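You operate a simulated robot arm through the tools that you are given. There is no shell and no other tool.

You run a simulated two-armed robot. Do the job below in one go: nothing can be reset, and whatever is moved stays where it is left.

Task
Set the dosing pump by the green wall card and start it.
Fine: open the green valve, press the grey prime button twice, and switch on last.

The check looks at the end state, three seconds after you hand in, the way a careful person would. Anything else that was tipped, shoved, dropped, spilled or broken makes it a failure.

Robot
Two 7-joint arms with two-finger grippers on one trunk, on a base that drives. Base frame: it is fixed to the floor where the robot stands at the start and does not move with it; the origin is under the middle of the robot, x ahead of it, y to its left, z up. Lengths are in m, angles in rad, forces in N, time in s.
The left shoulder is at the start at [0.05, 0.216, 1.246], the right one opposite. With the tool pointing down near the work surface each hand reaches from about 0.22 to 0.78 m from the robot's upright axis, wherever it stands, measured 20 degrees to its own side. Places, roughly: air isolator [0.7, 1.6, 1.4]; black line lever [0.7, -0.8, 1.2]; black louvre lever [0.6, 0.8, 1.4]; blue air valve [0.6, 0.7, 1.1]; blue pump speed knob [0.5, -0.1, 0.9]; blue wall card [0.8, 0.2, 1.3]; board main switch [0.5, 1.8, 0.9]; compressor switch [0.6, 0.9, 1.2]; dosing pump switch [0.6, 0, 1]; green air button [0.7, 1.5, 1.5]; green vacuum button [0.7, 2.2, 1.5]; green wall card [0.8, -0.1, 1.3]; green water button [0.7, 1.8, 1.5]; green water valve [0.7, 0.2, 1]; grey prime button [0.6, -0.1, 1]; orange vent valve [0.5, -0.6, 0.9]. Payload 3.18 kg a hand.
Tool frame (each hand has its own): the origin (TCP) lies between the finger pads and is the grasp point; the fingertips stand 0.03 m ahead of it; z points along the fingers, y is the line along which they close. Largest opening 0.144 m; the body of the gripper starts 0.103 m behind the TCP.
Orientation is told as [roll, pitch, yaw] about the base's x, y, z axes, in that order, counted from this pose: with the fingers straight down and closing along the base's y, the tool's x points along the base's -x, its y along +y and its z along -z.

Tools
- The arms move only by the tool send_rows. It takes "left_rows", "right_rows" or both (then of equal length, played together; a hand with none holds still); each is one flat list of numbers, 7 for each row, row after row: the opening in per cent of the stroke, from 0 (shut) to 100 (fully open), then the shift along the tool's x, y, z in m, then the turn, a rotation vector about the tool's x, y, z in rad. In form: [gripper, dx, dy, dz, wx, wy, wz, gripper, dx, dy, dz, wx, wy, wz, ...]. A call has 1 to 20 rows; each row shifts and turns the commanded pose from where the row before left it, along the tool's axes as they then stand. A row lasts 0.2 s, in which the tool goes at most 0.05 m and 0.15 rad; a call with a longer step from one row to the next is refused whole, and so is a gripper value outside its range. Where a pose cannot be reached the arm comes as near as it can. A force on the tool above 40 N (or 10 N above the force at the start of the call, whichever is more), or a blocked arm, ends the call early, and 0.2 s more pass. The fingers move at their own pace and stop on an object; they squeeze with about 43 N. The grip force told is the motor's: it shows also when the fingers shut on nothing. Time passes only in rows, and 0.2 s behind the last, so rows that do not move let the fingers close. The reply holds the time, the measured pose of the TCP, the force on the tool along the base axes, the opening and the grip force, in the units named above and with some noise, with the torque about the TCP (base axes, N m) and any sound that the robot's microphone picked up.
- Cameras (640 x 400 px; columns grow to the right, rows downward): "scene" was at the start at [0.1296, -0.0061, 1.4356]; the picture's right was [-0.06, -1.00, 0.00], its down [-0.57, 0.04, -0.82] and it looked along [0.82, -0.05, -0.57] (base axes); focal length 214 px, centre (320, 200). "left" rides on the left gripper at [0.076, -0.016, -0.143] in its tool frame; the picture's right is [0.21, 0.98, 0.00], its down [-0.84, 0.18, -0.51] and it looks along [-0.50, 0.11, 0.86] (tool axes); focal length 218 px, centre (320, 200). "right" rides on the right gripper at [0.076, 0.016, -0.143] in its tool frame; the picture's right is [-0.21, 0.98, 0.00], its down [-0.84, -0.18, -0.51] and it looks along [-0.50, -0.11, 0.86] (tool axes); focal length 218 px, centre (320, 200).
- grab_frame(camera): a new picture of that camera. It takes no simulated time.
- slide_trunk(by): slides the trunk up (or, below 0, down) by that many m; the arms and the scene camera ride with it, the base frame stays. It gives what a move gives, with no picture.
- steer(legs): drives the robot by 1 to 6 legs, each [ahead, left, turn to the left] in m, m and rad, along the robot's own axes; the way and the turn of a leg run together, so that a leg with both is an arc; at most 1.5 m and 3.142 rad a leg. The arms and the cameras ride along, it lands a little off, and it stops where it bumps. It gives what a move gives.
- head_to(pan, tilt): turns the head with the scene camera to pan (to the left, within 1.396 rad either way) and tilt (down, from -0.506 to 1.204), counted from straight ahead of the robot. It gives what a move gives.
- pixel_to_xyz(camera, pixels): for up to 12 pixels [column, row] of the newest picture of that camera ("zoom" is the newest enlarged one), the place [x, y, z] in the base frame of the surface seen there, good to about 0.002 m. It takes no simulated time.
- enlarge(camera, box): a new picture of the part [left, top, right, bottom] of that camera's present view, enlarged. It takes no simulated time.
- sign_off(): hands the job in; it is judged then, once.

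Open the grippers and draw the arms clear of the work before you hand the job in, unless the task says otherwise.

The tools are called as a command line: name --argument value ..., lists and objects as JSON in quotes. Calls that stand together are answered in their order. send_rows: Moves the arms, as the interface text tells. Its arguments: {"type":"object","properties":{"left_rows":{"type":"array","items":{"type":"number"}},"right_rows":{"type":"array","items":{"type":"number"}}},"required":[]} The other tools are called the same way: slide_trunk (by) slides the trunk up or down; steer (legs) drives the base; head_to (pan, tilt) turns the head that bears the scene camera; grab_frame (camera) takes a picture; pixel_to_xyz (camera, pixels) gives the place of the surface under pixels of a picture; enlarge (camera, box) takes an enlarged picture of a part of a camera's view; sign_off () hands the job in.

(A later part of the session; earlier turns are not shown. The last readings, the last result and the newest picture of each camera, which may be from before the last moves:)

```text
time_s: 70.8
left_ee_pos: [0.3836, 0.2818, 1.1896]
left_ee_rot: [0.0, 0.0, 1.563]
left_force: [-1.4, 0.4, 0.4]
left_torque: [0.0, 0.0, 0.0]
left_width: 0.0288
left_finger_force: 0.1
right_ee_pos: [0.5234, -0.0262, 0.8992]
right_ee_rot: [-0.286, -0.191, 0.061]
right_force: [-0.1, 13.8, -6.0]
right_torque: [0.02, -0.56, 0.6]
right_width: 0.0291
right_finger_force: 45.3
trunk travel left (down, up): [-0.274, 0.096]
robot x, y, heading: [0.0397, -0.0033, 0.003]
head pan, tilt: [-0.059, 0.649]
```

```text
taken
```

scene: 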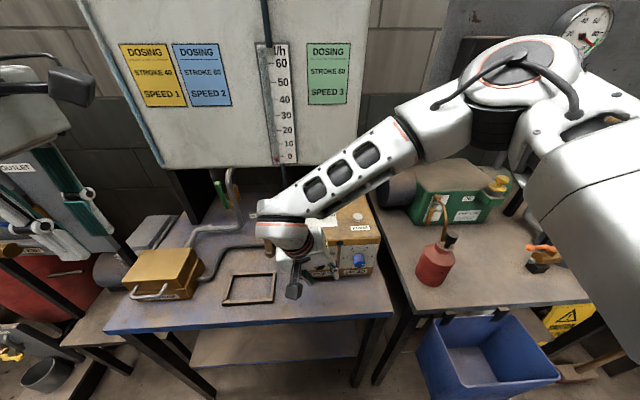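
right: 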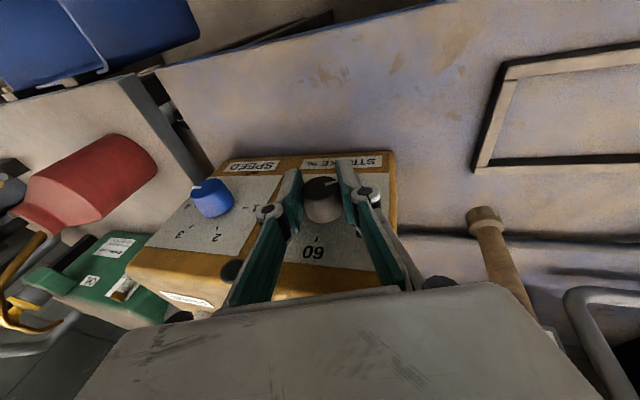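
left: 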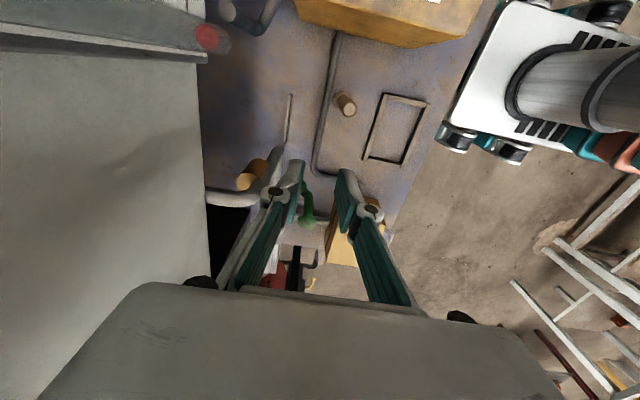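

Gripped at 29 mm. I'll shift 2 mm to relieve the side force and turn clockwise by 0.4 rad to test.

send_rows --right_rows '[0, -0.0001, 0.002, -0.0005, -0.1313, 0, 0.0267, 0, 0, 0, 0, -0.1313, 0, 0.0267, 0, 0, 0, 0, -0.1313, 0, 0.0267]'

grab_frame --camera "right"

```text
time_s: 71.5
left_ee_pos: [0.3836, 0.2804, 1.1908]
left_ee_rot: [-0.001, -0.002, 1.565]
left_force: [0.1, -0.8, 0.6]
left_torque: [0.01, 0.01, 0.03]
left_width: 0.0287
left_finger_force: 0.2
right_ee_pos: [0.5234, -0.027, 0.8994]
right_ee_rot: [0.121, -0.197, -0.026]
right_force: [-3.7, -0.1, -0.5]
right_torque: [0.01, 0.29, 0.4]
right_width: 0.0292
right_finger_force: 44.6
trunk travel left (down, up): [-0.274, 0.096]
robot x, y, heading: [0.0384, -0.001, -0.004]
head pan, tilt: [-0.059, 0.649]
```

```text
taken
```

right: 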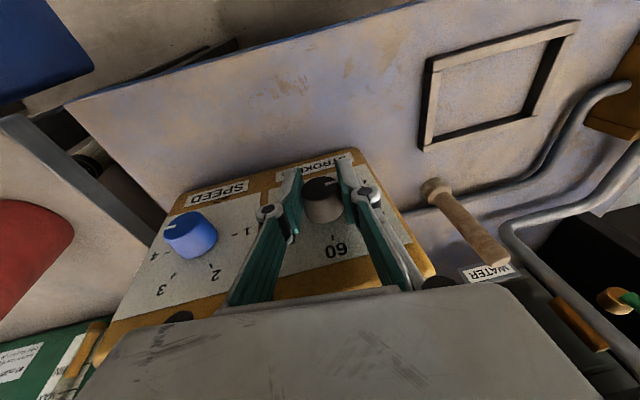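

It turns smoothly with low torque. Continuing clockwise to about +0.79 rad lean.

send_rows --right_rows '[0, 0, 0, 0, -0.1313, 0, 0.0267, 0, 0, 0, 0, -0.1313, 0, 0.0267, 0, 0, 0, 0, -0.1313, 0, 0.0267, 0, 0, 0, 0, -0.1313, 0, 0.0267, 0, 0, 0, 0, -0.1313, 0, 0.0267]'

grab_frame --camera "right"

```text
time_s: 72.8
left_ee_pos: [0.3834, 0.278, 1.1906]
left_ee_rot: [-0.001, -0.004, 1.565]
left_force: [-0.3, 0.1, -0.6]
left_torque: [-0.07, -0.01, 0.0]
left_width: 0.0287
left_finger_force: 0.0
right_ee_pos: [0.5234, -0.0288, 0.8989]
right_ee_rot: [0.8, -0.14, -0.146]
right_force: [-9.0, -21.6, 0.2]
right_torque: [-0.1, 0.63, 0.41]
right_width: 0.0294
right_finger_force: 45.1
trunk travel left (down, up): [-0.274, 0.096]
robot x, y, heading: [0.0414, -0.0031, -0.008]
head pan, tilt: [-0.059, 0.649]
```

```text
taken
```

right: 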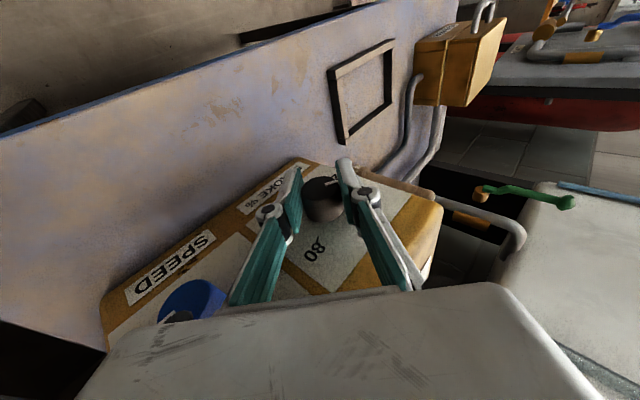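

The first 61° is done. I'll open, lean back counter-clockwise in place with the fingers open, and regrip.

send_rows --right_rows '[40, 0, 0, 0, 0, 0, 0, 40, 0, 0, 0, 0, 0, 0, 40, 0, 0, 0, 0.1313, 0, -0.0267, 40, 0, 0, 0, 0.1313, 0, -0.0267, 40, 0, 0, 0, 0.1313, 0, -0.0267, 40, 0, 0, 0, 0.1313, 0, -0.0267, 40, 0, 0, 0, 0.1313, 0, -0.0267, 40, 0, 0, 0, 0.1313, 0, -0.0267, 40, 0, 0, 0, 0.1313, 0, -0.0267, 40, 0, 0, 0, 0.1313, 0, -0.0267]'

grab_frame --camera "right"

```text
time_s: 75.0
left_ee_pos: [0.3844, 0.2813, 1.1887]
left_ee_rot: [0.001, 0.0, 1.565]
left_force: [-0.1, 0.1, -0.4]
left_torque: [-0.05, -0.01, 0.01]
left_width: 0.0289
left_finger_force: 0.2
right_ee_pos: [0.5239, -0.0261, 0.9005]
right_ee_rot: [-0.291, -0.193, 0.056]
right_force: [0.0, -0.3, 0.4]
right_torque: [0.02, -0.01, 0.0]
right_width: 0.0577
right_finger_force: 0.1
trunk travel left (down, up): [-0.274, 0.096]
robot x, y, heading: [0.0412, 0.0002, -0.005]
head pan, tilt: [-0.059, 0.649]
```

```text
taken
```

right: 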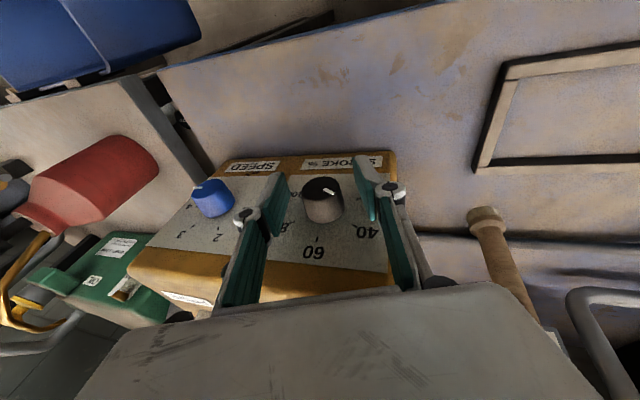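

The marker now points towards 40. Close and turn clockwise another 1.07 rad.

send_rows --right_rows '[0, 0, 0, 0, 0, 0, 0, 0, 0, 0, 0, 0, 0, 0, 0, 0, 0, 0, -0.1313, 0, 0.0267, 0, 0, 0, 0, -0.1313, 0, 0.0267, 0, 0, 0, 0, -0.1313, 0, 0.0267, 0, 0, 0, 0, -0.1313, 0, 0.0267, 0, 0, 0, 0, -0.1313, 0, 0.0267, 0, 0, 0, 0, -0.1313, 0, 0.0267, 0, 0, 0, 0, -0.1313, 0, 0.0267, 0, 0, 0, 0, -0.1313, 0, 0.0267]'

send_rows --right_rows '[40, 0, 0, 0, 0, 0, 0, 40, 0, 0, 0, 0, 0, 0, 40, 0, 0, 0, 0.1313, 0, -0.0267, 40, 0, 0, 0, 0.1313, 0, -0.0267, 40, 0, 0, 0, 0.1313, 0, -0.0267, 40, 0, 0, 0, 0.1313, 0, -0.0267, 40, 0, 0, 0, 0.1313, 0, -0.0267, 40, 0, 0, 0, 0.1313, 0, -0.0267, 40, 0, 0, 0, 0.1313, 0, -0.0267, 40, 0, 0, 0, 0.1313, 0, -0.0267]'

enlarge --camera "right" --box '[270, 150, 400, 270]'

```text
time_s: 77.2
left_ee_pos: [0.3844, 0.2788, 1.1899]
left_ee_rot: [0.0, -0.003, 1.564]
left_force: [-0.2, 0.1, 0.5]
left_torque: [0.0, 0.01, 0.0]
left_width: 0.029
left_finger_force: 0.0
right_ee_pos: [0.5237, -0.0299, 0.898]
right_ee_rot: [0.799, -0.138, -0.148]
right_force: [-6.7, -20.2, -1.7]
right_torque: [-0.07, 0.64, 0.47]
right_width: 0.0293
right_finger_force: 44.6
trunk travel left (down, up): [-0.274, 0.096]
robot x, y, heading: [0.0375, -0.0012, -0.006]
head pan, tilt: [-0.059, 0.649]
```

```text
time_s: 79.3
left_ee_pos: [0.3841, 0.2815, 1.1889]
left_ee_rot: [-0.001, 0.0, 1.564]
left_force: [0.7, 0.2, 0.1]
left_torque: [-0.03, -0.02, 0.0]
left_width: 0.0287
left_finger_force: 0.2
right_ee_pos: [0.524, -0.026, 0.8989]
right_ee_rot: [-0.289, -0.195, 0.054]
right_force: [1.1, -0.4, -0.5]
right_torque: [-0.03, 0.02, 0.02]
right_width: 0.0577
right_finger_force: 0.1
trunk travel left (down, up): [-0.274, 0.096]
robot x, y, heading: [0.0368, -0.0015, -0.002]
head pan, tilt: [-0.059, 0.649]
```

```text
3.33 times, centred on (335, 210) of right
```

zoom: 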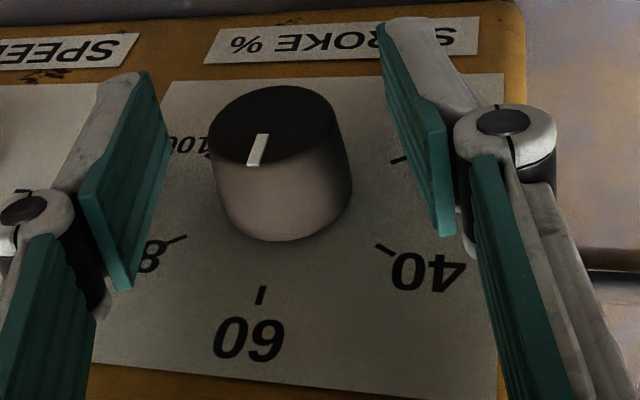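

The marker now points at about 60. I'll measure its exact angle.

pixel_to_xyz --camera "zoom" --pixels '[[264, 138], [254, 163], [271, 118], [262, 289], [259, 302], [384, 247], [178, 239], [218, 120], [325, 130], [275, 90]]'

```text
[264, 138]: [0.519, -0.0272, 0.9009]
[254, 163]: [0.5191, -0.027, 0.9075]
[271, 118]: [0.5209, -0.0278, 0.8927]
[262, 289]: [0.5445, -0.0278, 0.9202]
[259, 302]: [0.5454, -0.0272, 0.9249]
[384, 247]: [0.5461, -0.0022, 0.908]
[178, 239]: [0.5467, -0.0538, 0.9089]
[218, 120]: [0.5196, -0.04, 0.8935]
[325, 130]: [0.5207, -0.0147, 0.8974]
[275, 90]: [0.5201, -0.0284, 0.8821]
```

The marker sits at exactly 60 (straight up). One more 60° turn (1.047 rad) takes it to 80.

send_rows --right_rows '[0, 0, 0, 0, 0, 0, 0, 0, 0, 0, 0, 0, 0, 0, 0, 0, 0, 0, -0.1283, 0, 0.0261, 0, 0, 0, 0, -0.1283, 0, 0.0261, 0, 0, 0, 0, -0.1283, 0, 0.0261, 0, 0, 0, 0, -0.1283, 0, 0.0261, 0, 0, 0, 0, -0.1283, 0, 0.0261, 0, 0, 0, 0, -0.1283, 0, 0.0261, 0, 0, 0, 0, -0.1283, 0, 0.0261, 0, 0, 0, 0, -0.1283, 0, 0.0261]'

send_rows --right_rows '[40, 0, 0, 0, 0, 0, 0, 40, 0, 0, 0, 0, 0, 0]'

enlarge --camera "right" --box '[250, 130, 400, 280]'

```text
time_s: 81.5
left_ee_pos: [0.3844, 0.2791, 1.1898]
left_ee_rot: [0.001, -0.003, 1.564]
left_force: [-0.3, -0.5, -0.3]
left_torque: [-0.02, -0.03, -0.01]
left_width: 0.0285
left_finger_force: 0.1
right_ee_pos: [0.5231, -0.0299, 0.8986]
right_ee_rot: [0.776, -0.145, -0.145]
right_force: [-0.5, -20.3, -1.8]
right_torque: [-0.08, 0.27, 0.25]
right_width: 0.0292
right_finger_force: 45.0
trunk travel left (down, up): [-0.274, 0.096]
robot x, y, heading: [0.0378, 0.0015, -0.007]
head pan, tilt: [-0.059, 0.649]
```

```text
time_s: 82.2
left_ee_pos: [0.384, 0.2813, 1.1898]
left_ee_rot: [0.0, -0.002, 1.564]
left_force: [-0.5, 0.8, 0.5]
left_torque: [0.0, 0.02, 0.0]
left_width: 0.0287
left_finger_force: 0.2
right_ee_pos: [0.5231, -0.0264, 0.8991]
right_ee_rot: [0.776, -0.144, -0.138]
right_force: [-0.2, -0.6, -1.0]
right_torque: [0.0, 0.0, -0.03]
right_width: 0.0576
right_finger_force: 0.0
trunk travel left (down, up): [-0.274, 0.096]
robot x, y, heading: [0.041, 0.0015, -0.007]
head pan, tilt: [-0.059, 0.649]
```

```text
2.67 times, centred on (325, 205) of right
```

zoom: 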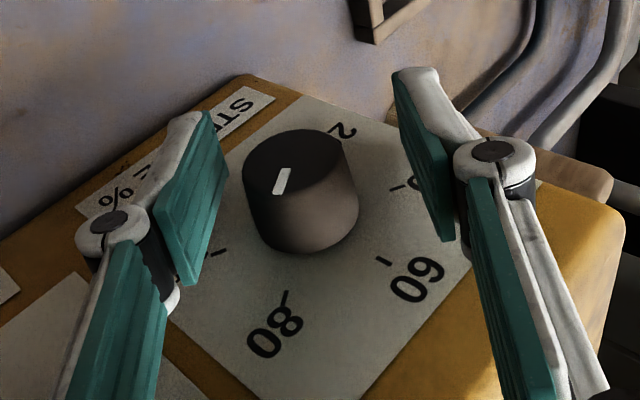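

The marker now points towards 80. Measuring its angle.

pixel_to_xyz --camera "zoom" --pixels '[[287, 170], [277, 193], [283, 181], [284, 300], [384, 261], [217, 253], [250, 180], [340, 160], [300, 132]]'

```text
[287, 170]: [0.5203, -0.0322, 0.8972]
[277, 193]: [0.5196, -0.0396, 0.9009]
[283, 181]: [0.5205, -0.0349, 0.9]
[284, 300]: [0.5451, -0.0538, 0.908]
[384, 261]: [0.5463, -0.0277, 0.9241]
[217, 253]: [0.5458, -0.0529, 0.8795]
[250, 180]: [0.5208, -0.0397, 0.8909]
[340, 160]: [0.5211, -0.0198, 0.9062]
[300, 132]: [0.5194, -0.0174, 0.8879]
```

The stroke marker is at about 60–63° from top, i.e. 80. Next is the speed knob; I'll check where the red can is and retreat from the stroke knob first.

send_rows --right_rows '[40, 0.0147, 0, -0.003, 0, 0, 0, 40, 0.0147, 0, -0.003, 0, 0, 0]'

grab_frame --camera "scene"

pixel_to_xyz --camera "scene" --pixels '[[435, 270], [440, 250], [450, 238], [432, 215], [440, 225], [420, 265]]'

```text
time_s: 82.8
left_ee_pos: [0.3842, 0.2808, 1.1907]
left_ee_rot: [0.001, -0.002, 1.563]
left_force: [-1.1, 0.0, 0.6]
left_torque: [-0.01, -0.01, 0.01]
left_width: 0.029
left_finger_force: 0.0
right_ee_pos: [0.4947, -0.0277, 0.9007]
right_ee_rot: [0.775, -0.145, -0.141]
right_force: [-0.4, 0.2, 0.3]
right_torque: [0.02, 0.0, -0.03]
right_width: 0.0577
right_finger_force: 0.0
trunk travel left (down, up): [-0.274, 0.096]
robot x, y, heading: [0.0374, 0.0023, -0.006]
head pan, tilt: [-0.059, 0.649]
```

```text
taken
```

scene: 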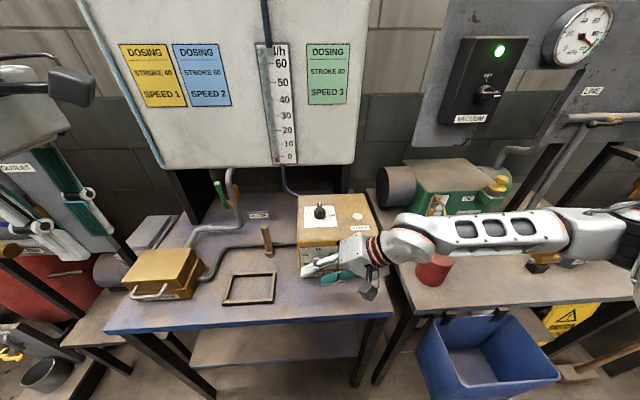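

```text
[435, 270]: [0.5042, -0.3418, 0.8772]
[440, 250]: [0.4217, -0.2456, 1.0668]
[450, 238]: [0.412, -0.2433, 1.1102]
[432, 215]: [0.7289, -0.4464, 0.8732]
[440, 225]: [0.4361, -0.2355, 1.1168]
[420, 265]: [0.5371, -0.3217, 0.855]
```

The red can (top near [0.53,−0.33,0.9]) would be close to the wrist at a strong right lean. I'll use a smaller lean (0.28 rad) and two grasps on the speed knob, so I rotate back and shift right to its standoff.

send_rows --right_rows '[40, 0, 0, 0, 0.1213, 0, -0.0247, 40, 0, 0, 0, 0.1213, 0, -0.0247, 40, 0, 0, 0, 0.1213, 0, -0.0247, 40, 0, 0, 0, 0.1213, 0, -0.0247, 40, -0.0018, -0.035, -0.0087, 0, 0, 0, 40, -0.0018, -0.035, -0.0087, 0, 0, 0, 40, -0.0018, -0.035, -0.0087, 0, 0, 0]'

grab_frame --camera "right"

grab_frame --camera "scene"

```text
time_s: 84.3
left_ee_pos: [0.3838, 0.2797, 1.1911]
left_ee_rot: [0.001, -0.003, 1.564]
left_force: [-1.2, 0.0, 0.7]
left_torque: [0.06, -0.02, 0.05]
left_width: 0.0285
left_finger_force: 0.1
right_ee_pos: [0.494, -0.1358, 0.8963]
right_ee_rot: [0.275, -0.193, -0.054]
right_force: [0.2, 0.2, 0.7]
right_torque: [0.06, -0.02, 0.03]
right_width: 0.058
right_finger_force: 0.2
trunk travel left (down, up): [-0.274, 0.096]
robot x, y, heading: [0.0346, 0.0006, -0.002]
head pan, tilt: [-0.059, 0.649]
```

```text
taken
```

right: 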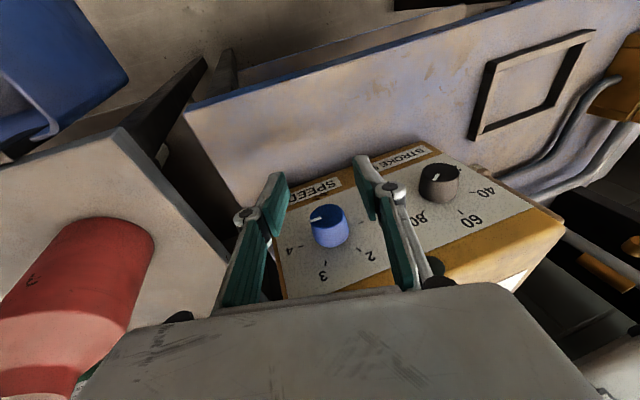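

```text
taken
```

scene: 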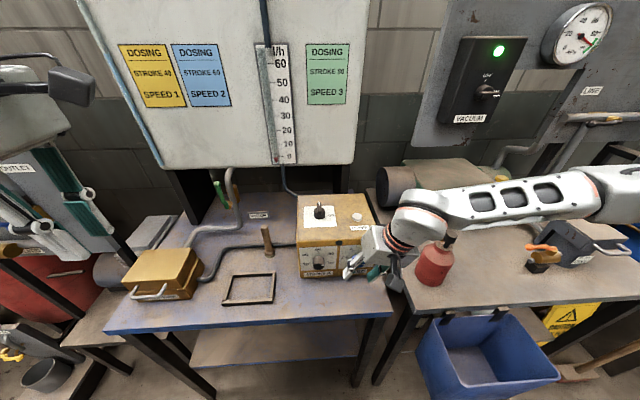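

The speed knob is centred between the fingers at (328,226), marker at 4. I'll go forward 28 mm, close, and turn counter-clockwise 30°.

send_rows --right_rows '[40, -0.0142, 0, 0.0029, 0, 0, 0, 40, -0.0142, 0, 0.0029, 0, 0, 0, 0, 0, 0, 0, 0, 0, 0, 0, 0, 0, 0, 0, 0, 0, 0, 0, 0, 0, 0.1283, 0, -0.0261, 0, 0, 0, 0, 0.1283, 0, -0.0261, 0, 0, 0, 0, 0.1283, 0, -0.0261, 0, 0, 0, 0, 0.1283, 0, -0.0261]'

grab_frame --camera "right"

```text
time_s: 86.2
left_ee_pos: [0.3852, 0.2812, 1.1903]
left_ee_rot: [0.002, -0.001, 1.563]
left_force: [-0.5, 0.5, -0.8]
left_torque: [-0.01, 0.01, 0.02]
left_width: 0.0288
left_finger_force: 0.0
right_ee_pos: [0.5226, -0.1338, 0.8962]
right_ee_rot: [-0.259, -0.193, 0.052]
right_force: [4.3, 2.6, -10.8]
right_torque: [0.0, 0.21, -0.03]
right_width: 0.0291
right_finger_force: 45.2
trunk travel left (down, up): [-0.274, 0.096]
robot x, y, heading: [0.0397, -0.0009, -0.004]
head pan, tilt: [-0.059, 0.649]
```

```text
taken
```

right: 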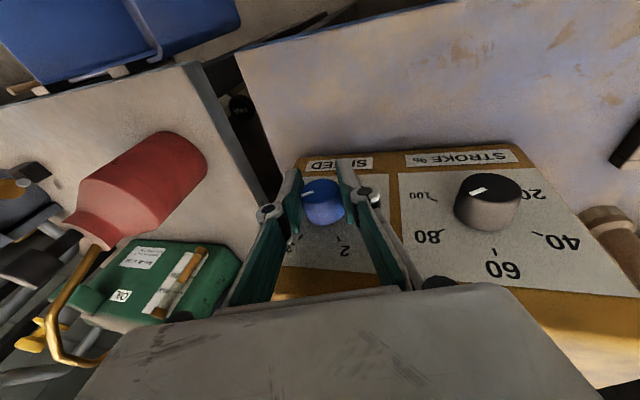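

The first 30° is done. Open, lean back clockwise 0.52, regrip and turn another 30°.

send_rows --right_rows '[40, 0, 0, 0, 0, 0, 0, 40, 0, 0, 0, 0, 0, 0, 40, 0, 0, 0, -0.1283, 0, 0.0261, 40, 0, 0, 0, -0.1283, 0, 0.0261, 40, 0, 0, 0, -0.1283, 0, 0.0261, 40, 0, 0, 0, -0.1283, 0, 0.0261]'

enlarge --camera "right" --box '[260, 120, 510, 280]'

```text
time_s: 87.5
left_ee_pos: [0.3846, 0.2792, 1.1891]
left_ee_rot: [-0.001, -0.002, 1.562]
left_force: [-0.2, 0.3, -0.3]
left_torque: [0.02, -0.02, -0.04]
left_width: 0.029
left_finger_force: 0.1
right_ee_pos: [0.5228, -0.134, 0.8965]
right_ee_rot: [0.276, -0.193, -0.055]
right_force: [-0.2, -0.8, -1.0]
right_torque: [0.01, 0.01, -0.02]
right_width: 0.0576
right_finger_force: 0.1
trunk travel left (down, up): [-0.274, 0.096]
robot x, y, heading: [0.0374, -0.0009, -0.005]
head pan, tilt: [-0.059, 0.649]
```

```text
2.50 times, centred on (385, 200) of right
```

zoom: 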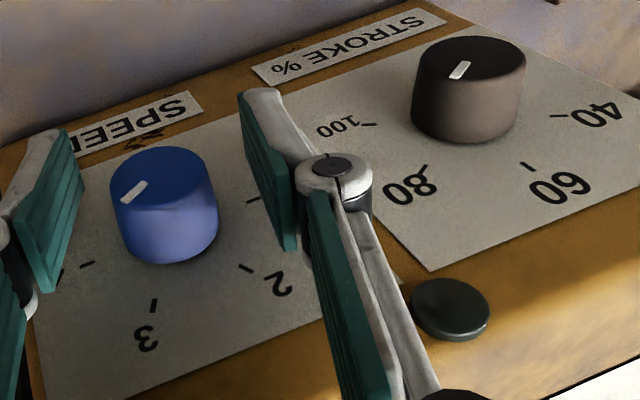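

The stroke marker is parallel to the 80 tick. I'll measure both markers.

pixel_to_xyz --camera "zoom" --pixels '[[144, 184], [125, 201], [154, 305], [87, 264], [246, 268], [254, 200], [466, 64], [453, 78], [424, 170], [530, 166]]'

```text
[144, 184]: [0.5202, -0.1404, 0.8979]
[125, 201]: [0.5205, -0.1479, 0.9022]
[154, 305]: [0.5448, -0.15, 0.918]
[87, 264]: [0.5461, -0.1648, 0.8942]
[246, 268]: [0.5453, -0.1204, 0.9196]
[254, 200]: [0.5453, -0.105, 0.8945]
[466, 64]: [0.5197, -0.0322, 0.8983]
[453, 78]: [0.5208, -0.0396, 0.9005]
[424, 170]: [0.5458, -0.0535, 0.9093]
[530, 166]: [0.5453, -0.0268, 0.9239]
```

Speed is at 60° from top (halfway between 4 and 3), as planned. Regrip and turn the remaining 30° counter-clockwise.

send_rows --right_rows '[0, 0, 0, 0, 0, 0, 0, 0, 0, 0, 0, 0, 0, 0, 0, 0, 0, 0, 0.1283, 0, -0.0261, 0, 0, 0, 0, 0.1283, 0, -0.0261, 0, 0, 0, 0, 0.1283, 0, -0.0261, 0, 0, 0, 0, 0.1283, 0, -0.0261, 40, 0, 0, 0, 0, 0, 0, 40, 0, 0, 0, 0, 0, 0, 40, 0.0147, 0, -0.003, 0, 0, 0, 40, 0.0147, 0, -0.003, 0, 0, 0]'

enlarge --camera "right" --box '[280, 130, 560, 290]'

```text
time_s: 89.8
left_ee_pos: [0.384, 0.2812, 1.19]
left_ee_rot: [0.001, -0.002, 1.564]
left_force: [0.1, 0.4, 0.6]
left_torque: [-0.01, -0.01, 0.02]
left_width: 0.0286
left_finger_force: 0.2
right_ee_pos: [0.4924, -0.135, 0.8956]
right_ee_rot: [-0.261, -0.194, 0.051]
right_force: [-0.3, 0.0, 0.1]
right_torque: [-0.01, 0.0, -0.03]
right_width: 0.0577
right_finger_force: 0.0
trunk travel left (down, up): [-0.274, 0.096]
robot x, y, heading: [0.0383, 0.0004, -0.0]
head pan, tilt: [-0.059, 0.649]
```

```text
2.29 times, centred on (420, 210) of right
```

zoom: 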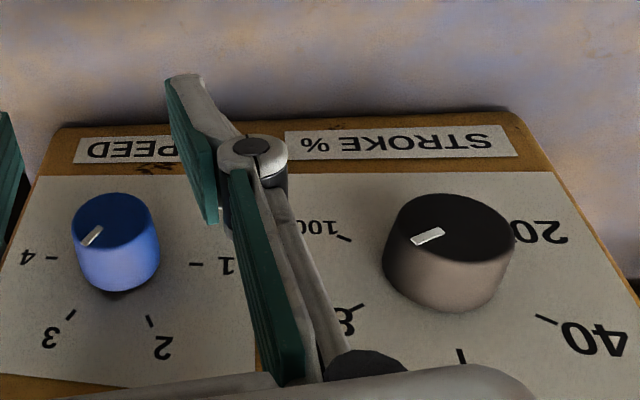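

The speed marker points at 3. I'll retreat the hand back and up, undo the lean, then look at both dials with the head camera.

send_rows --right_rows '[40, 0.0294, 0, -0.006, 0, 0, 0, 40, 0.0294, 0, -0.006, 0, 0, 0, 40, -0.0072, -0.0096, -0.0355, 0, 0, 0, 40, -0.0072, -0.0096, -0.0355, 0, 0, 0, 40, -0.0072, -0.0096, -0.0355, 0, 0, 0, 40, -0.0072, -0.0096, -0.0355, 0, 0, 0, 40, -0.0072, -0.0096, -0.0355, 0, 0, 0, 40, 0, 0, 0, -0.1283, 0, 0.0261, 40, 0, 0, 0, -0.1283, 0, 0.0261]'

grab_frame --camera "scene"

```text
time_s: 91.8
left_ee_pos: [0.3844, 0.2793, 1.1907]
left_ee_rot: [0.001, -0.004, 1.564]
left_force: [0.3, 0.0, -1.3]
left_torque: [-0.01, 0.0, 0.02]
left_width: 0.0288
left_finger_force: 0.1
right_ee_pos: [0.4309, -0.1361, 1.0849]
right_ee_rot: [0.011, -0.202, -0.002]
right_force: [-0.5, 0.1, 0.5]
right_torque: [0.05, -0.02, -0.04]
right_width: 0.0576
right_finger_force: 0.1
trunk travel left (down, up): [-0.274, 0.096]
robot x, y, heading: [0.0389, -0.0043, -0.002]
head pan, tilt: [-0.059, 0.649]
```

```text
taken
```

scene: 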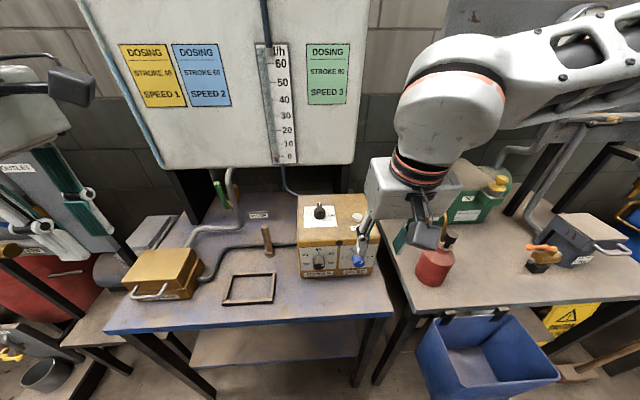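

I'll zoom on the dials from both the scene and right cameras.

enlarge --camera "scene" --box '[295, 240, 385, 290]'

enlarge --camera "right" --box '[220, 80, 480, 260]'

```text
7.11 times, centred on (340, 265) of scene
```

zoom: 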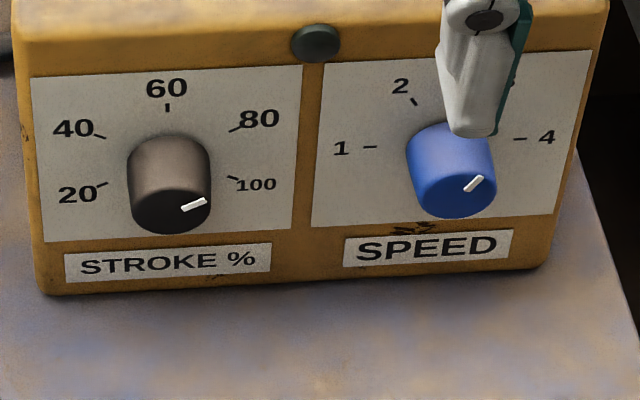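

```text
2.22 times, centred on (350, 170) of right
```

zoom: 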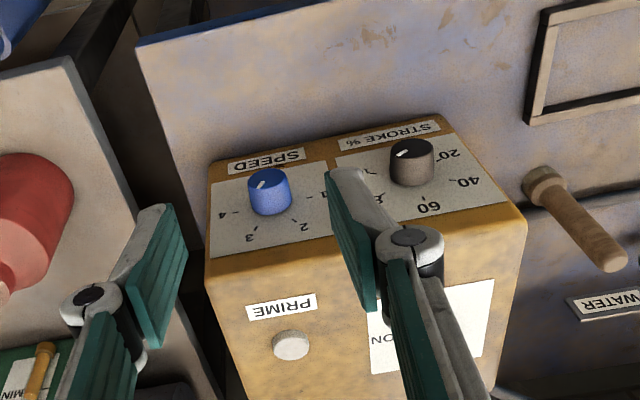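

Both look right: stroke about 64° (80 is 60°), speed roughly 30–38° (3 is 30°). I'll zoom further for accurate angles.

enlarge --camera "scene" --box '[310, 252, 334, 276]'

pixel_to_xyz --camera "zoom" --pixels '[[320, 200]]'

enlarge --camera "scene" --box '[348, 250, 372, 274]'

```text
16.00 times, centred on (322, 264) of scene
```

zoom: 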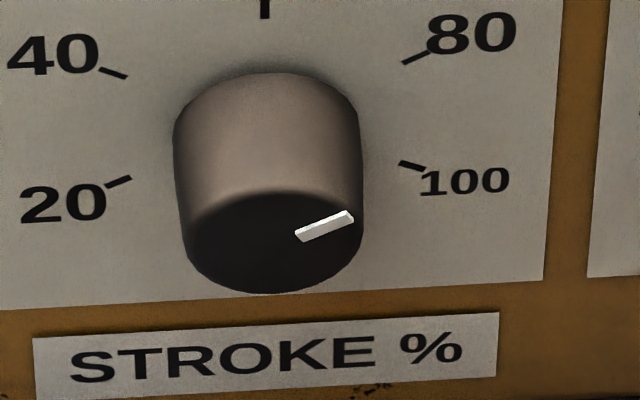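

```text
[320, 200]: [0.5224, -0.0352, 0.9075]
```

```text
16.00 times, centred on (360, 262) of scene
```

zoom: 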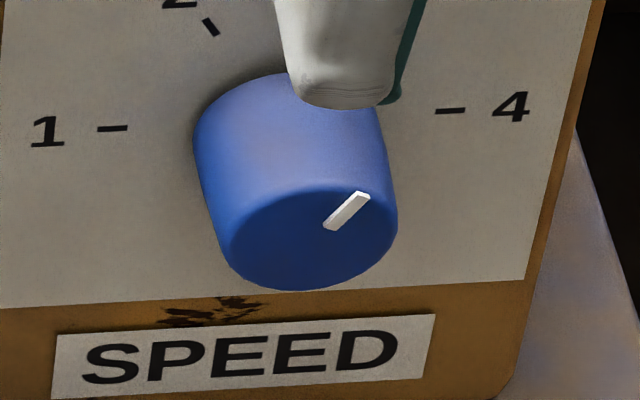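

Fitting slopes against the ticks gives stroke ≈ 62° (80 is 60°, good), but speed ≈ 40° against 30° for mark 3. I'll regrip the speed knob and turn about 10° more counter-clockwise.

send_rows --right_rows '[40, 0.0075, 0, 0.037, 0, 0, 0, 40, 0.0075, 0, 0.037, 0, 0, 0, 40, 0.0075, 0, 0.037, 0, 0, 0, 40, 0.0075, 0, 0.037, 0, 0, 0, 40, 0.0075, 0, 0.037, 0, 0, 0, 40, -0.0302, 0, 0.0061, 0, 0, 0, 40, -0.0302, 0, 0.0061, 0, 0, 0, 40, -0.0302, 0, 0.0061, 0, 0, 0]'

grab_frame --camera "right"

```text
time_s: 93.5
left_ee_pos: [0.385, 0.2805, 1.1901]
left_ee_rot: [0.001, 0.0, 1.563]
left_force: [-0.3, 0.1, 0.0]
left_torque: [0.0, 0.0, 0.01]
left_width: 0.0287
left_finger_force: 0.0
right_ee_pos: [0.5252, -0.1346, 0.8958]
right_ee_rot: [0.008, -0.2, -0.001]
right_force: [0.8, 0.0, 0.3]
right_torque: [0.0, 0.05, -0.02]
right_width: 0.0575
right_finger_force: 0.0
trunk travel left (down, up): [-0.274, 0.096]
robot x, y, heading: [0.0384, -0.0004, -0.003]
head pan, tilt: [-0.059, 0.649]
```

```text
taken
```

right: 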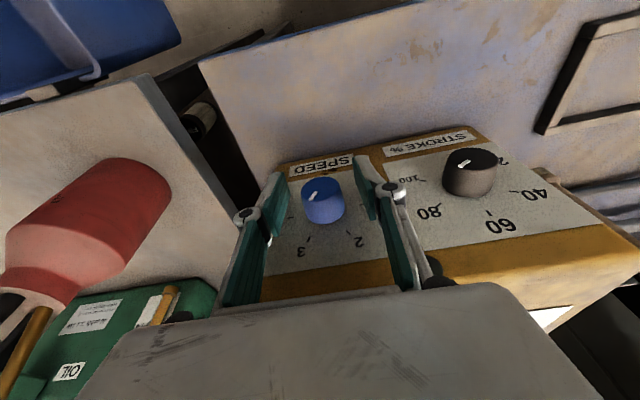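

Well positioned around the speed knob at (322,202). Close, turn 0.18 rad counter-clockwise, release and back off.

send_rows --right_rows '[0, 0, 0, 0, 0, 0, 0, 0, 0, 0, 0, 0, 0, 0, 0, 0, 0, 0, 0.0882, 0, -0.0179, 0, 0, 0, 0, 0.0882, 0, -0.0179, 0, 0, 0, 0, 0, 0, 0, 40, 0, 0, 0, 0, 0, 0, 40, 0, 0, 0, 0, 0, 0, 40, 0.0294, 0, -0.006, 0, 0, 0, 40, 0.0294, 0, -0.006, 0, 0, 0, 40, 0.0294, 0, -0.006, 0, 0, 0]'

send_rows --right_rows '[40, -0.0072, -0.0066, -0.0355, 0, 0, 0, 40, -0.0072, -0.0066, -0.0355, 0, 0, 0, 40, -0.0072, -0.0066, -0.0355, 0, 0, 0, 40, -0.0072, -0.0066, -0.0355, 0, 0, 0, 40, -0.0072, -0.0066, -0.0355, -0.0882, 0, 0.0179, 40, 0, 0, -0.03, -0.0882, 0, 0.0179, 40, 0, -0.04, 0, 0, 0, 0, 40, 0, -0.04, 0, 0, 0, 0]'

enlarge --camera "scene" --box '[348, 250, 372, 274]'

grab_frame --camera "scene"

```text
time_s: 95.8
left_ee_pos: [0.3844, 0.2796, 1.1893]
left_ee_rot: [0.0, -0.002, 1.564]
left_force: [0.0, 0.6, 0.9]
left_torque: [0.0, -0.01, 0.05]
left_width: 0.0287
left_finger_force: 0.1
right_ee_pos: [0.4356, -0.1338, 0.899]
right_ee_rot: [-0.178, -0.198, 0.036]
right_force: [-0.5, -0.7, -0.3]
right_torque: [0.01, -0.02, 0.02]
right_width: 0.0577
right_finger_force: 0.1
trunk travel left (down, up): [-0.274, 0.096]
robot x, y, heading: [0.0351, -0.0049, -0.0]
head pan, tilt: [-0.059, 0.649]
```

```text
time_s: 97.5
left_ee_pos: [0.3836, 0.2798, 1.1898]
left_ee_rot: [0.001, -0.002, 1.563]
left_force: [-0.8, 0.0, -0.5]
left_torque: [0.01, 0.0, -0.02]
left_width: 0.029
left_finger_force: 0.0
right_ee_pos: [0.4278, -0.2125, 1.1075]
right_ee_rot: [0.011, -0.202, -0.005]
right_force: [0.1, 0.2, 0.2]
right_torque: [-0.01, 0.02, -0.01]
right_width: 0.0575
right_finger_force: 0.1
trunk travel left (down, up): [-0.274, 0.096]
robot x, y, heading: [0.0389, -0.0034, -0.001]
head pan, tilt: [-0.059, 0.649]
```

```text
16.00 times, centred on (360, 262) of scene
```

zoom: 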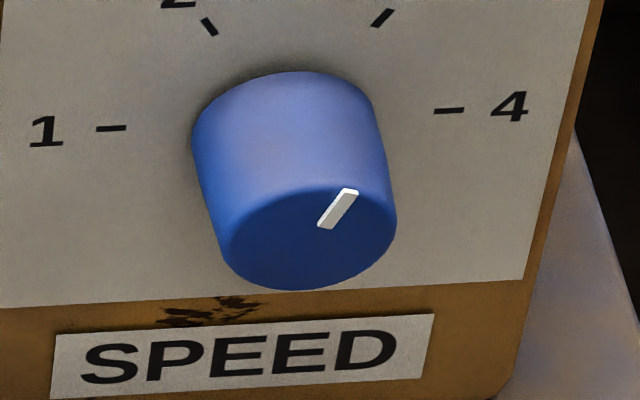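

```text
taken
```

scene: 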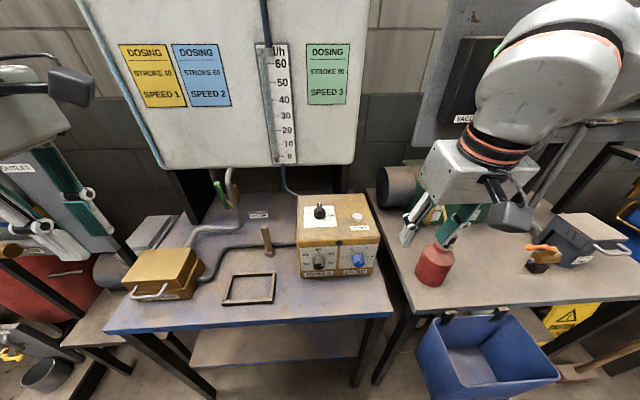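

The speed marker is now parallel to the 3 tick (≈ 30°). Next is the prime button: I'll measure it and the switch.

enlarge --camera "scene" --box '[290, 185, 390, 245]'

enlarge --camera "scene" --box '[300, 195, 380, 235]'

```text
6.40 times, centred on (340, 215) of scene
```

zoom: 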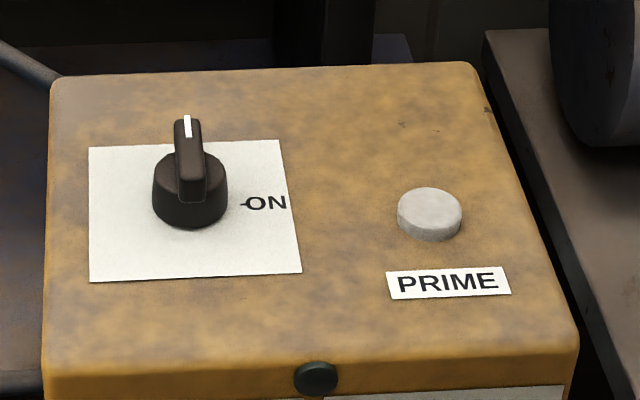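

```text
8.00 times, centred on (340, 215) of scene
```

zoom: 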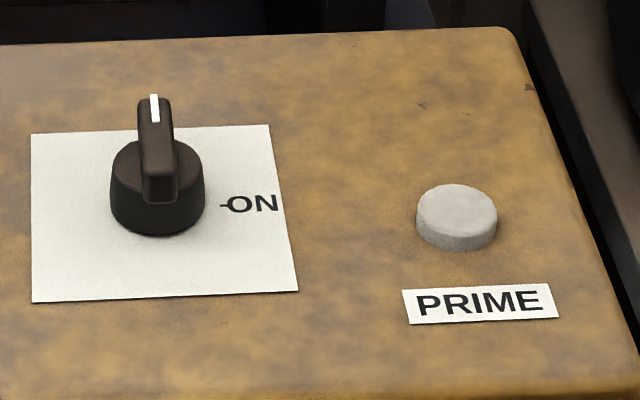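

Measuring points on the button and switch.

pixel_to_xyz --camera "zoom" --pixels '[[457, 208], [420, 205], [494, 210], [458, 190], [455, 245], [157, 200], [154, 110], [154, 140], [160, 195], [115, 190], [200, 190], [240, 260]]'

```text
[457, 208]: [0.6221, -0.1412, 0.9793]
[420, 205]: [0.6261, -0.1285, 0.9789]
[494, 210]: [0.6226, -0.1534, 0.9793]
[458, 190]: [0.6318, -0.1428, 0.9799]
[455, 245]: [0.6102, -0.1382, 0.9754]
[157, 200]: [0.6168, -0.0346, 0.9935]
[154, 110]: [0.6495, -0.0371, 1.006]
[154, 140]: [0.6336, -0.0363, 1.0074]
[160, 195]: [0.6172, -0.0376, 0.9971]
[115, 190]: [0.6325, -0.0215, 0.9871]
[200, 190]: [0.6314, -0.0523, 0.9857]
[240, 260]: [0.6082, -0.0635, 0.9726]
```

The button centre is [0.622, −0.141], top z 0.9795. I'll close the fingers, level the hand and move above the button at a safe height.

send_rows --right_rows '[0, 0, 0, 0, -0.005, 0.1, 0, 0, 0, 0, 0, -0.005, 0.1, 0, 0, -0.0389, 0.0143, 0, 0, 0, 0, 0, -0.0389, 0.0143, 0, 0, 0, 0, 0, -0.0389, 0.0143, 0, 0, 0, 0, 0, -0.0389, 0.0143, 0, 0, 0, 0, 0, -0.0389, 0.0143, 0, 0, 0, 0]'

grab_frame --camera "right"

grab_frame --camera "scene"

```text
time_s: 99.2
left_ee_pos: [0.3848, 0.2815, 1.1893]
left_ee_rot: [0.003, -0.005, 1.564]
left_force: [0.4, -0.1, -0.2]
left_torque: [-0.03, 0.02, 0.03]
left_width: 0.0288
left_finger_force: 0.1
right_ee_pos: [0.6263, -0.1393, 1.1107]
right_ee_rot: [0.018, 0.0, 0.002]
right_force: [-0.2, 0.1, 0.1]
right_torque: [-0.03, 0.02, -0.01]
right_width: 0.0
right_finger_force: 30.6
trunk travel left (down, up): [-0.274, 0.096]
robot x, y, heading: [0.037, 0.0022, -0.006]
head pan, tilt: [-0.059, 0.649]
```

```text
taken
```

right: 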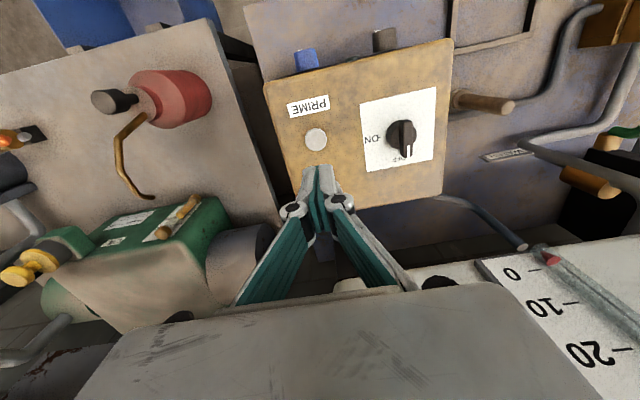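

```text
taken
```

scene: 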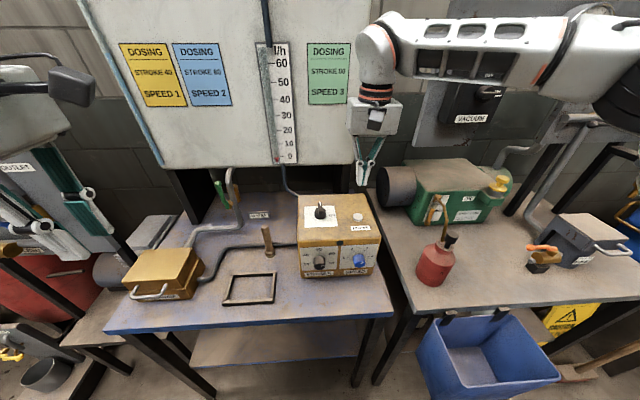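

The hand is above the button, TCP [0.626, −0.139, 1.111]. I'll trim the position and lower to about 6 mm above it.

send_rows --right_rows '[0, 0.004, -0.0017, 0.04, 0, 0, 0, 0, 0, 0, 0.04, 0, 0, 0, 0, 0, 0, 0.0145, 0, 0, 0]'

enlarge --camera "scene" --box '[310, 150, 400, 240]'

```text
time_s: 100.0
left_ee_pos: [0.3847, 0.2806, 1.1893]
left_ee_rot: [0.0, -0.002, 1.564]
left_force: [-0.5, -0.2, 0.2]
left_torque: [-0.01, 0.0, -0.05]
left_width: 0.0285
left_finger_force: 0.0
right_ee_pos: [0.6199, -0.1415, 1.0154]
right_ee_rot: [0.019, -0.001, 0.0]
right_force: [-0.2, -0.2, -1.0]
right_torque: [0.0, -0.01, -0.01]
right_width: 0.0
right_finger_force: 30.6
trunk travel left (down, up): [-0.274, 0.096]
robot x, y, heading: [0.038, 0.0016, -0.005]
head pan, tilt: [-0.059, 0.649]
```

```text
4.44 times, centred on (355, 195) of scene
```

zoom: 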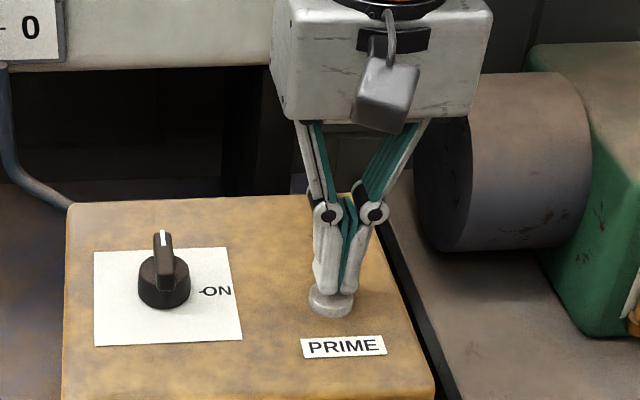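

Tips are right above the button. I'll press down 11 mm in small steps and read force and sound.

send_rows --right_rows '[0, 0, 0, 0.005, 0, 0, 0, 0, 0, 0, 0.003, 0, 0, 0, 0, 0, 0, 0.003, 0, 0, 0]'

enlarge --camera "scene" --box '[330, 185, 390, 235]'

```text
time_s: 100.8
left_ee_pos: [0.385, 0.2795, 1.1895]
left_ee_rot: [-0.001, -0.001, 1.565]
left_force: [0.4, -0.4, -0.7]
left_torque: [0.01, -0.04, 0.01]
left_width: 0.0288
left_finger_force: 0.0
right_ee_pos: [0.6195, -0.1422, 1.0028]
right_ee_rot: [0.019, -0.001, 0.0]
right_force: [0.1, -0.2, 0.4]
right_torque: [0.0, 0.01, 0.01]
right_width: 0.0
right_finger_force: 31.0
trunk travel left (down, up): [-0.274, 0.096]
robot x, y, heading: [0.036, -0.0033, -0.005]
head pan, tilt: [-0.059, 0.649]
```

```text
8.00 times, centred on (360, 210) of scene
```

zoom: 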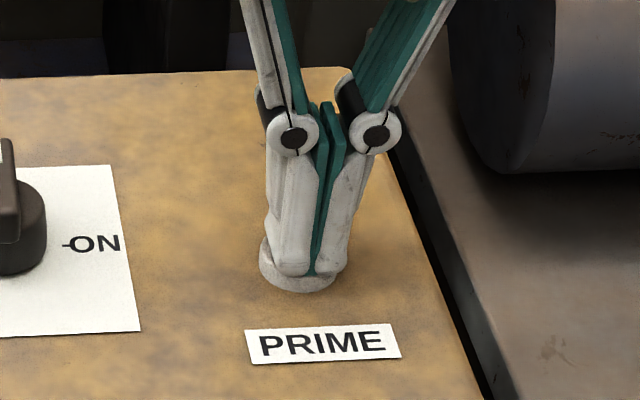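

No force yet at TCP z 1.003. I'll continue in 2 mm steps.

send_rows --right_rows '[0, 0, 0, 0.002, 0, 0, 0, 0, 0, 0, 0.002, 0, 0, 0]'

enlarge --camera "scene" --box '[330, 185, 390, 235]'

```text
time_s: 101.3
left_ee_pos: [0.3842, 0.2807, 1.1897]
left_ee_rot: [0.001, -0.001, 1.562]
left_force: [-0.1, -0.3, -0.1]
left_torque: [0.02, 0.0, -0.01]
left_width: 0.0288
left_finger_force: 0.0
right_ee_pos: [0.6187, -0.1418, 1.0008]
right_ee_rot: [0.02, -0.002, -0.001]
right_force: [0.8, -1.5, 3.5]
right_torque: [-0.1, -0.01, -0.02]
right_width: 0.0059
right_finger_force: 31.2
trunk travel left (down, up): [-0.274, 0.096]
robot x, y, heading: [0.0373, -0.0006, -0.007]
head pan, tilt: [-0.059, 0.649]
heard: click
```

```text
8.00 times, centred on (360, 210) of scene
```

zoom: 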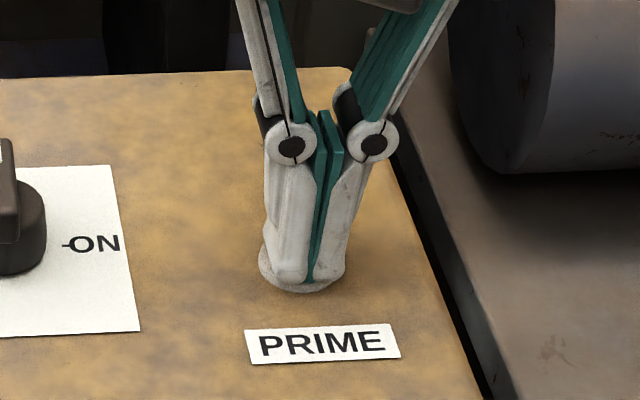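

Heard a click: press one. Now lift 15 mm off the button.

send_rows --right_rows '[0, 0, 0, -0.008, 0, 0, 0, 0, 0, 0, -0.007, 0, 0, 0, 0, 0, 0, 0, 0, 0, 0, 0, 0, 0, 0, 0, 0, 0]'

enlarge --camera "scene" --box '[330, 185, 390, 235]'

```text
time_s: 102.3
left_ee_pos: [0.3854, 0.2811, 1.1906]
left_ee_rot: [-0.001, -0.002, 1.564]
left_force: [-0.2, 1.3, 0.2]
left_torque: [0.01, -0.03, -0.02]
left_width: 0.0289
left_finger_force: 0.0
right_ee_pos: [0.6199, -0.1426, 1.0157]
right_ee_rot: [0.018, -0.001, 0.0]
right_force: [0.2, 0.6, 0.4]
right_torque: [0.04, -0.01, -0.01]
right_width: 0.0
right_finger_force: 30.5
trunk travel left (down, up): [-0.274, 0.096]
robot x, y, heading: [0.0393, 0.0035, -0.005]
head pan, tilt: [-0.059, 0.649]
```

```text
8.00 times, centred on (360, 210) of scene
```

zoom: 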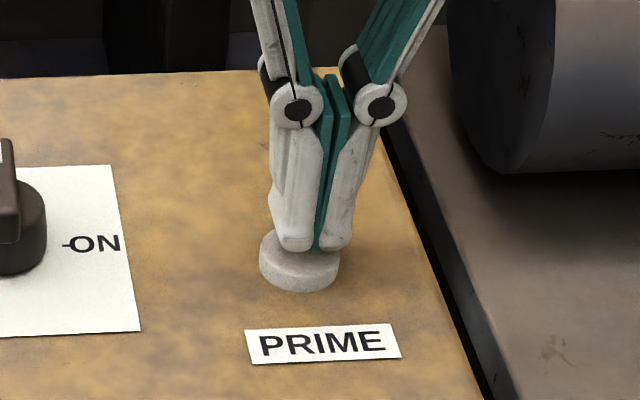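

The button has sprung back up. Second press, to the same depth.

send_rows --right_rows '[0, 0, 0, 0.006, 0, 0, 0, 0, 0, 0, 0.005, 0, 0, 0, 0, 0, 0, 0.002, 0, 0, 0, 0, 0, 0, 0.002, 0, 0, 0]'

```text
time_s: 103.3
left_ee_pos: [0.3849, 0.2809, 1.1908]
left_ee_rot: [0.0, -0.002, 1.564]
left_force: [0.6, 0.0, 0.8]
left_torque: [-0.03, 0.0, -0.01]
left_width: 0.0288
left_finger_force: 0.0
right_ee_pos: [0.6198, -0.1413, 1.0]
right_ee_rot: [0.018, -0.002, 0.0]
right_force: [1.5, -0.1, 3.4]
right_torque: [0.01, -0.04, -0.04]
right_width: 0.006
right_finger_force: 30.1
trunk travel left (down, up): [-0.274, 0.096]
robot x, y, heading: [0.039, -0.0013, -0.002]
head pan, tilt: [-0.059, 0.649]
heard: click
```

Second click heard. I'll lift straight up, then measure the switch precisely.

send_rows --right_rows '[0, 0, 0, -0.01, 0, 0, 0, 0, 0, 0, -0.035, 0, 0, 0, 0, 0, 0, -0.035, 0, 0, 0, 0, 0, 0, -0.035, 0, 0, 0]'

enlarge --camera "right" --box '[330, 70, 460, 200]'

enlarge --camera "scene" --box '[300, 195, 350, 235]'

pixel_to_xyz --camera "zoom" --pixels '[[355, 205], [250, 110], [250, 90], [250, 140], [260, 195], [180, 180], [320, 180], [250, 235]]'

```text
time_s: 104.3
left_ee_pos: [0.3836, 0.2817, 1.1906]
left_ee_rot: [0.0, -0.002, 1.564]
left_force: [-0.9, 0.9, -0.1]
left_torque: [-0.02, -0.04, -0.02]
left_width: 0.0286
left_finger_force: 0.1
right_ee_pos: [0.6166, -0.1459, 1.1138]
right_ee_rot: [0.016, 0.0, 0.001]
right_force: [-0.1, 0.6, 0.6]
right_torque: [0.03, -0.02, -0.06]
right_width: 0.0
right_finger_force: 31.0
trunk travel left (down, up): [-0.274, 0.096]
robot x, y, heading: [0.0374, -0.0014, -0.002]
head pan, tilt: [-0.059, 0.649]
```

```text
3.08 times, centred on (395, 135) of right
```

zoom: 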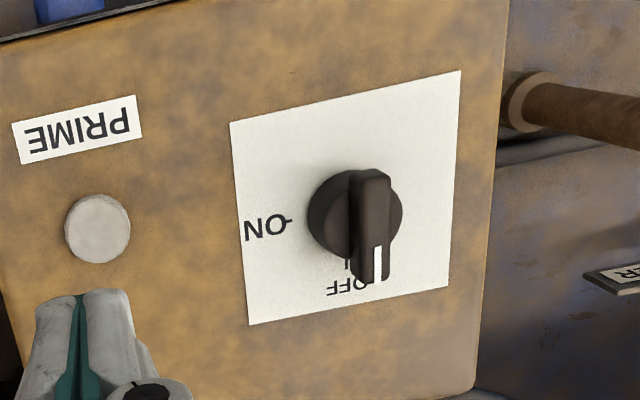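

```text
10.00 times, centred on (325, 215) of scene
```

zoom: 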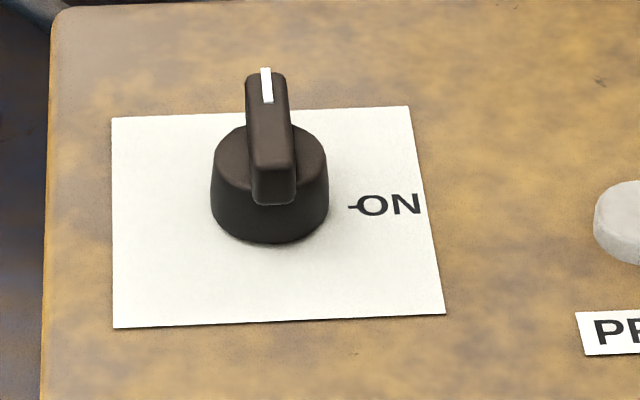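

```text
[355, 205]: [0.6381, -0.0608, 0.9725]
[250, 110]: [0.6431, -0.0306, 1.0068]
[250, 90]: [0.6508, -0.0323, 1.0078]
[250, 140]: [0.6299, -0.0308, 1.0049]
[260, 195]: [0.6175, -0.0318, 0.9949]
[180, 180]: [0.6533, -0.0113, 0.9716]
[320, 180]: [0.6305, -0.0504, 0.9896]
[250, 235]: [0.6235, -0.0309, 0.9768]
```

OFF is towards the back and ON to the right (tick at x 0.638); the axis is about [0.636, −0.036] and the bar top is at z 1.007. I'll move above it, and first test in the air that the right hand can yaw 90° clockwise.

send_rows --right_rows '[30, -0.0065, 0.0366, 0, 0.005, 0, 0, 30, -0.0065, 0.0366, 0, 0.005, 0, 0, 30, -0.0065, 0.0366, 0, 0.005, 0, 0, 30, 0, 0, 0, 0, 0, 0.1428, 30, 0, 0, 0, 0, 0, 0.1428, 30, 0, 0, 0, 0, 0, 0.1428, 30, 0, 0, 0, 0, 0, 0.1428, 30, 0, 0, 0, 0, 0, 0.1428, 30, 0, 0, 0, 0, 0, 0.1428, 30, 0, 0, 0, 0, 0, 0.1428, 30, 0, 0, 0, 0, 0, 0.1428, 30, 0, 0, 0, 0, 0, 0.1428, 30, 0, 0, 0, 0, 0, 0.1428, 30, 0, 0, 0, 0, 0, 0.1428]'

```text
time_s: 107.3
left_ee_pos: [0.3842, 0.2793, 1.1906]
left_ee_rot: [0.001, -0.003, 1.563]
left_force: [-0.2, 0.1, -0.5]
left_torque: [0.0, -0.02, 0.01]
left_width: 0.0286
left_finger_force: 0.1
right_ee_pos: [0.6389, -0.0345, 1.117]
right_ee_rot: [0.002, 0.005, -1.572]
right_force: [0.4, -0.6, 0.2]
right_torque: [0.02, 0.0, -0.01]
right_width: 0.0434
right_finger_force: 0.1
trunk travel left (down, up): [-0.274, 0.096]
robot x, y, heading: [0.0408, -0.0025, -0.003]
head pan, tilt: [-0.059, 0.649]
```

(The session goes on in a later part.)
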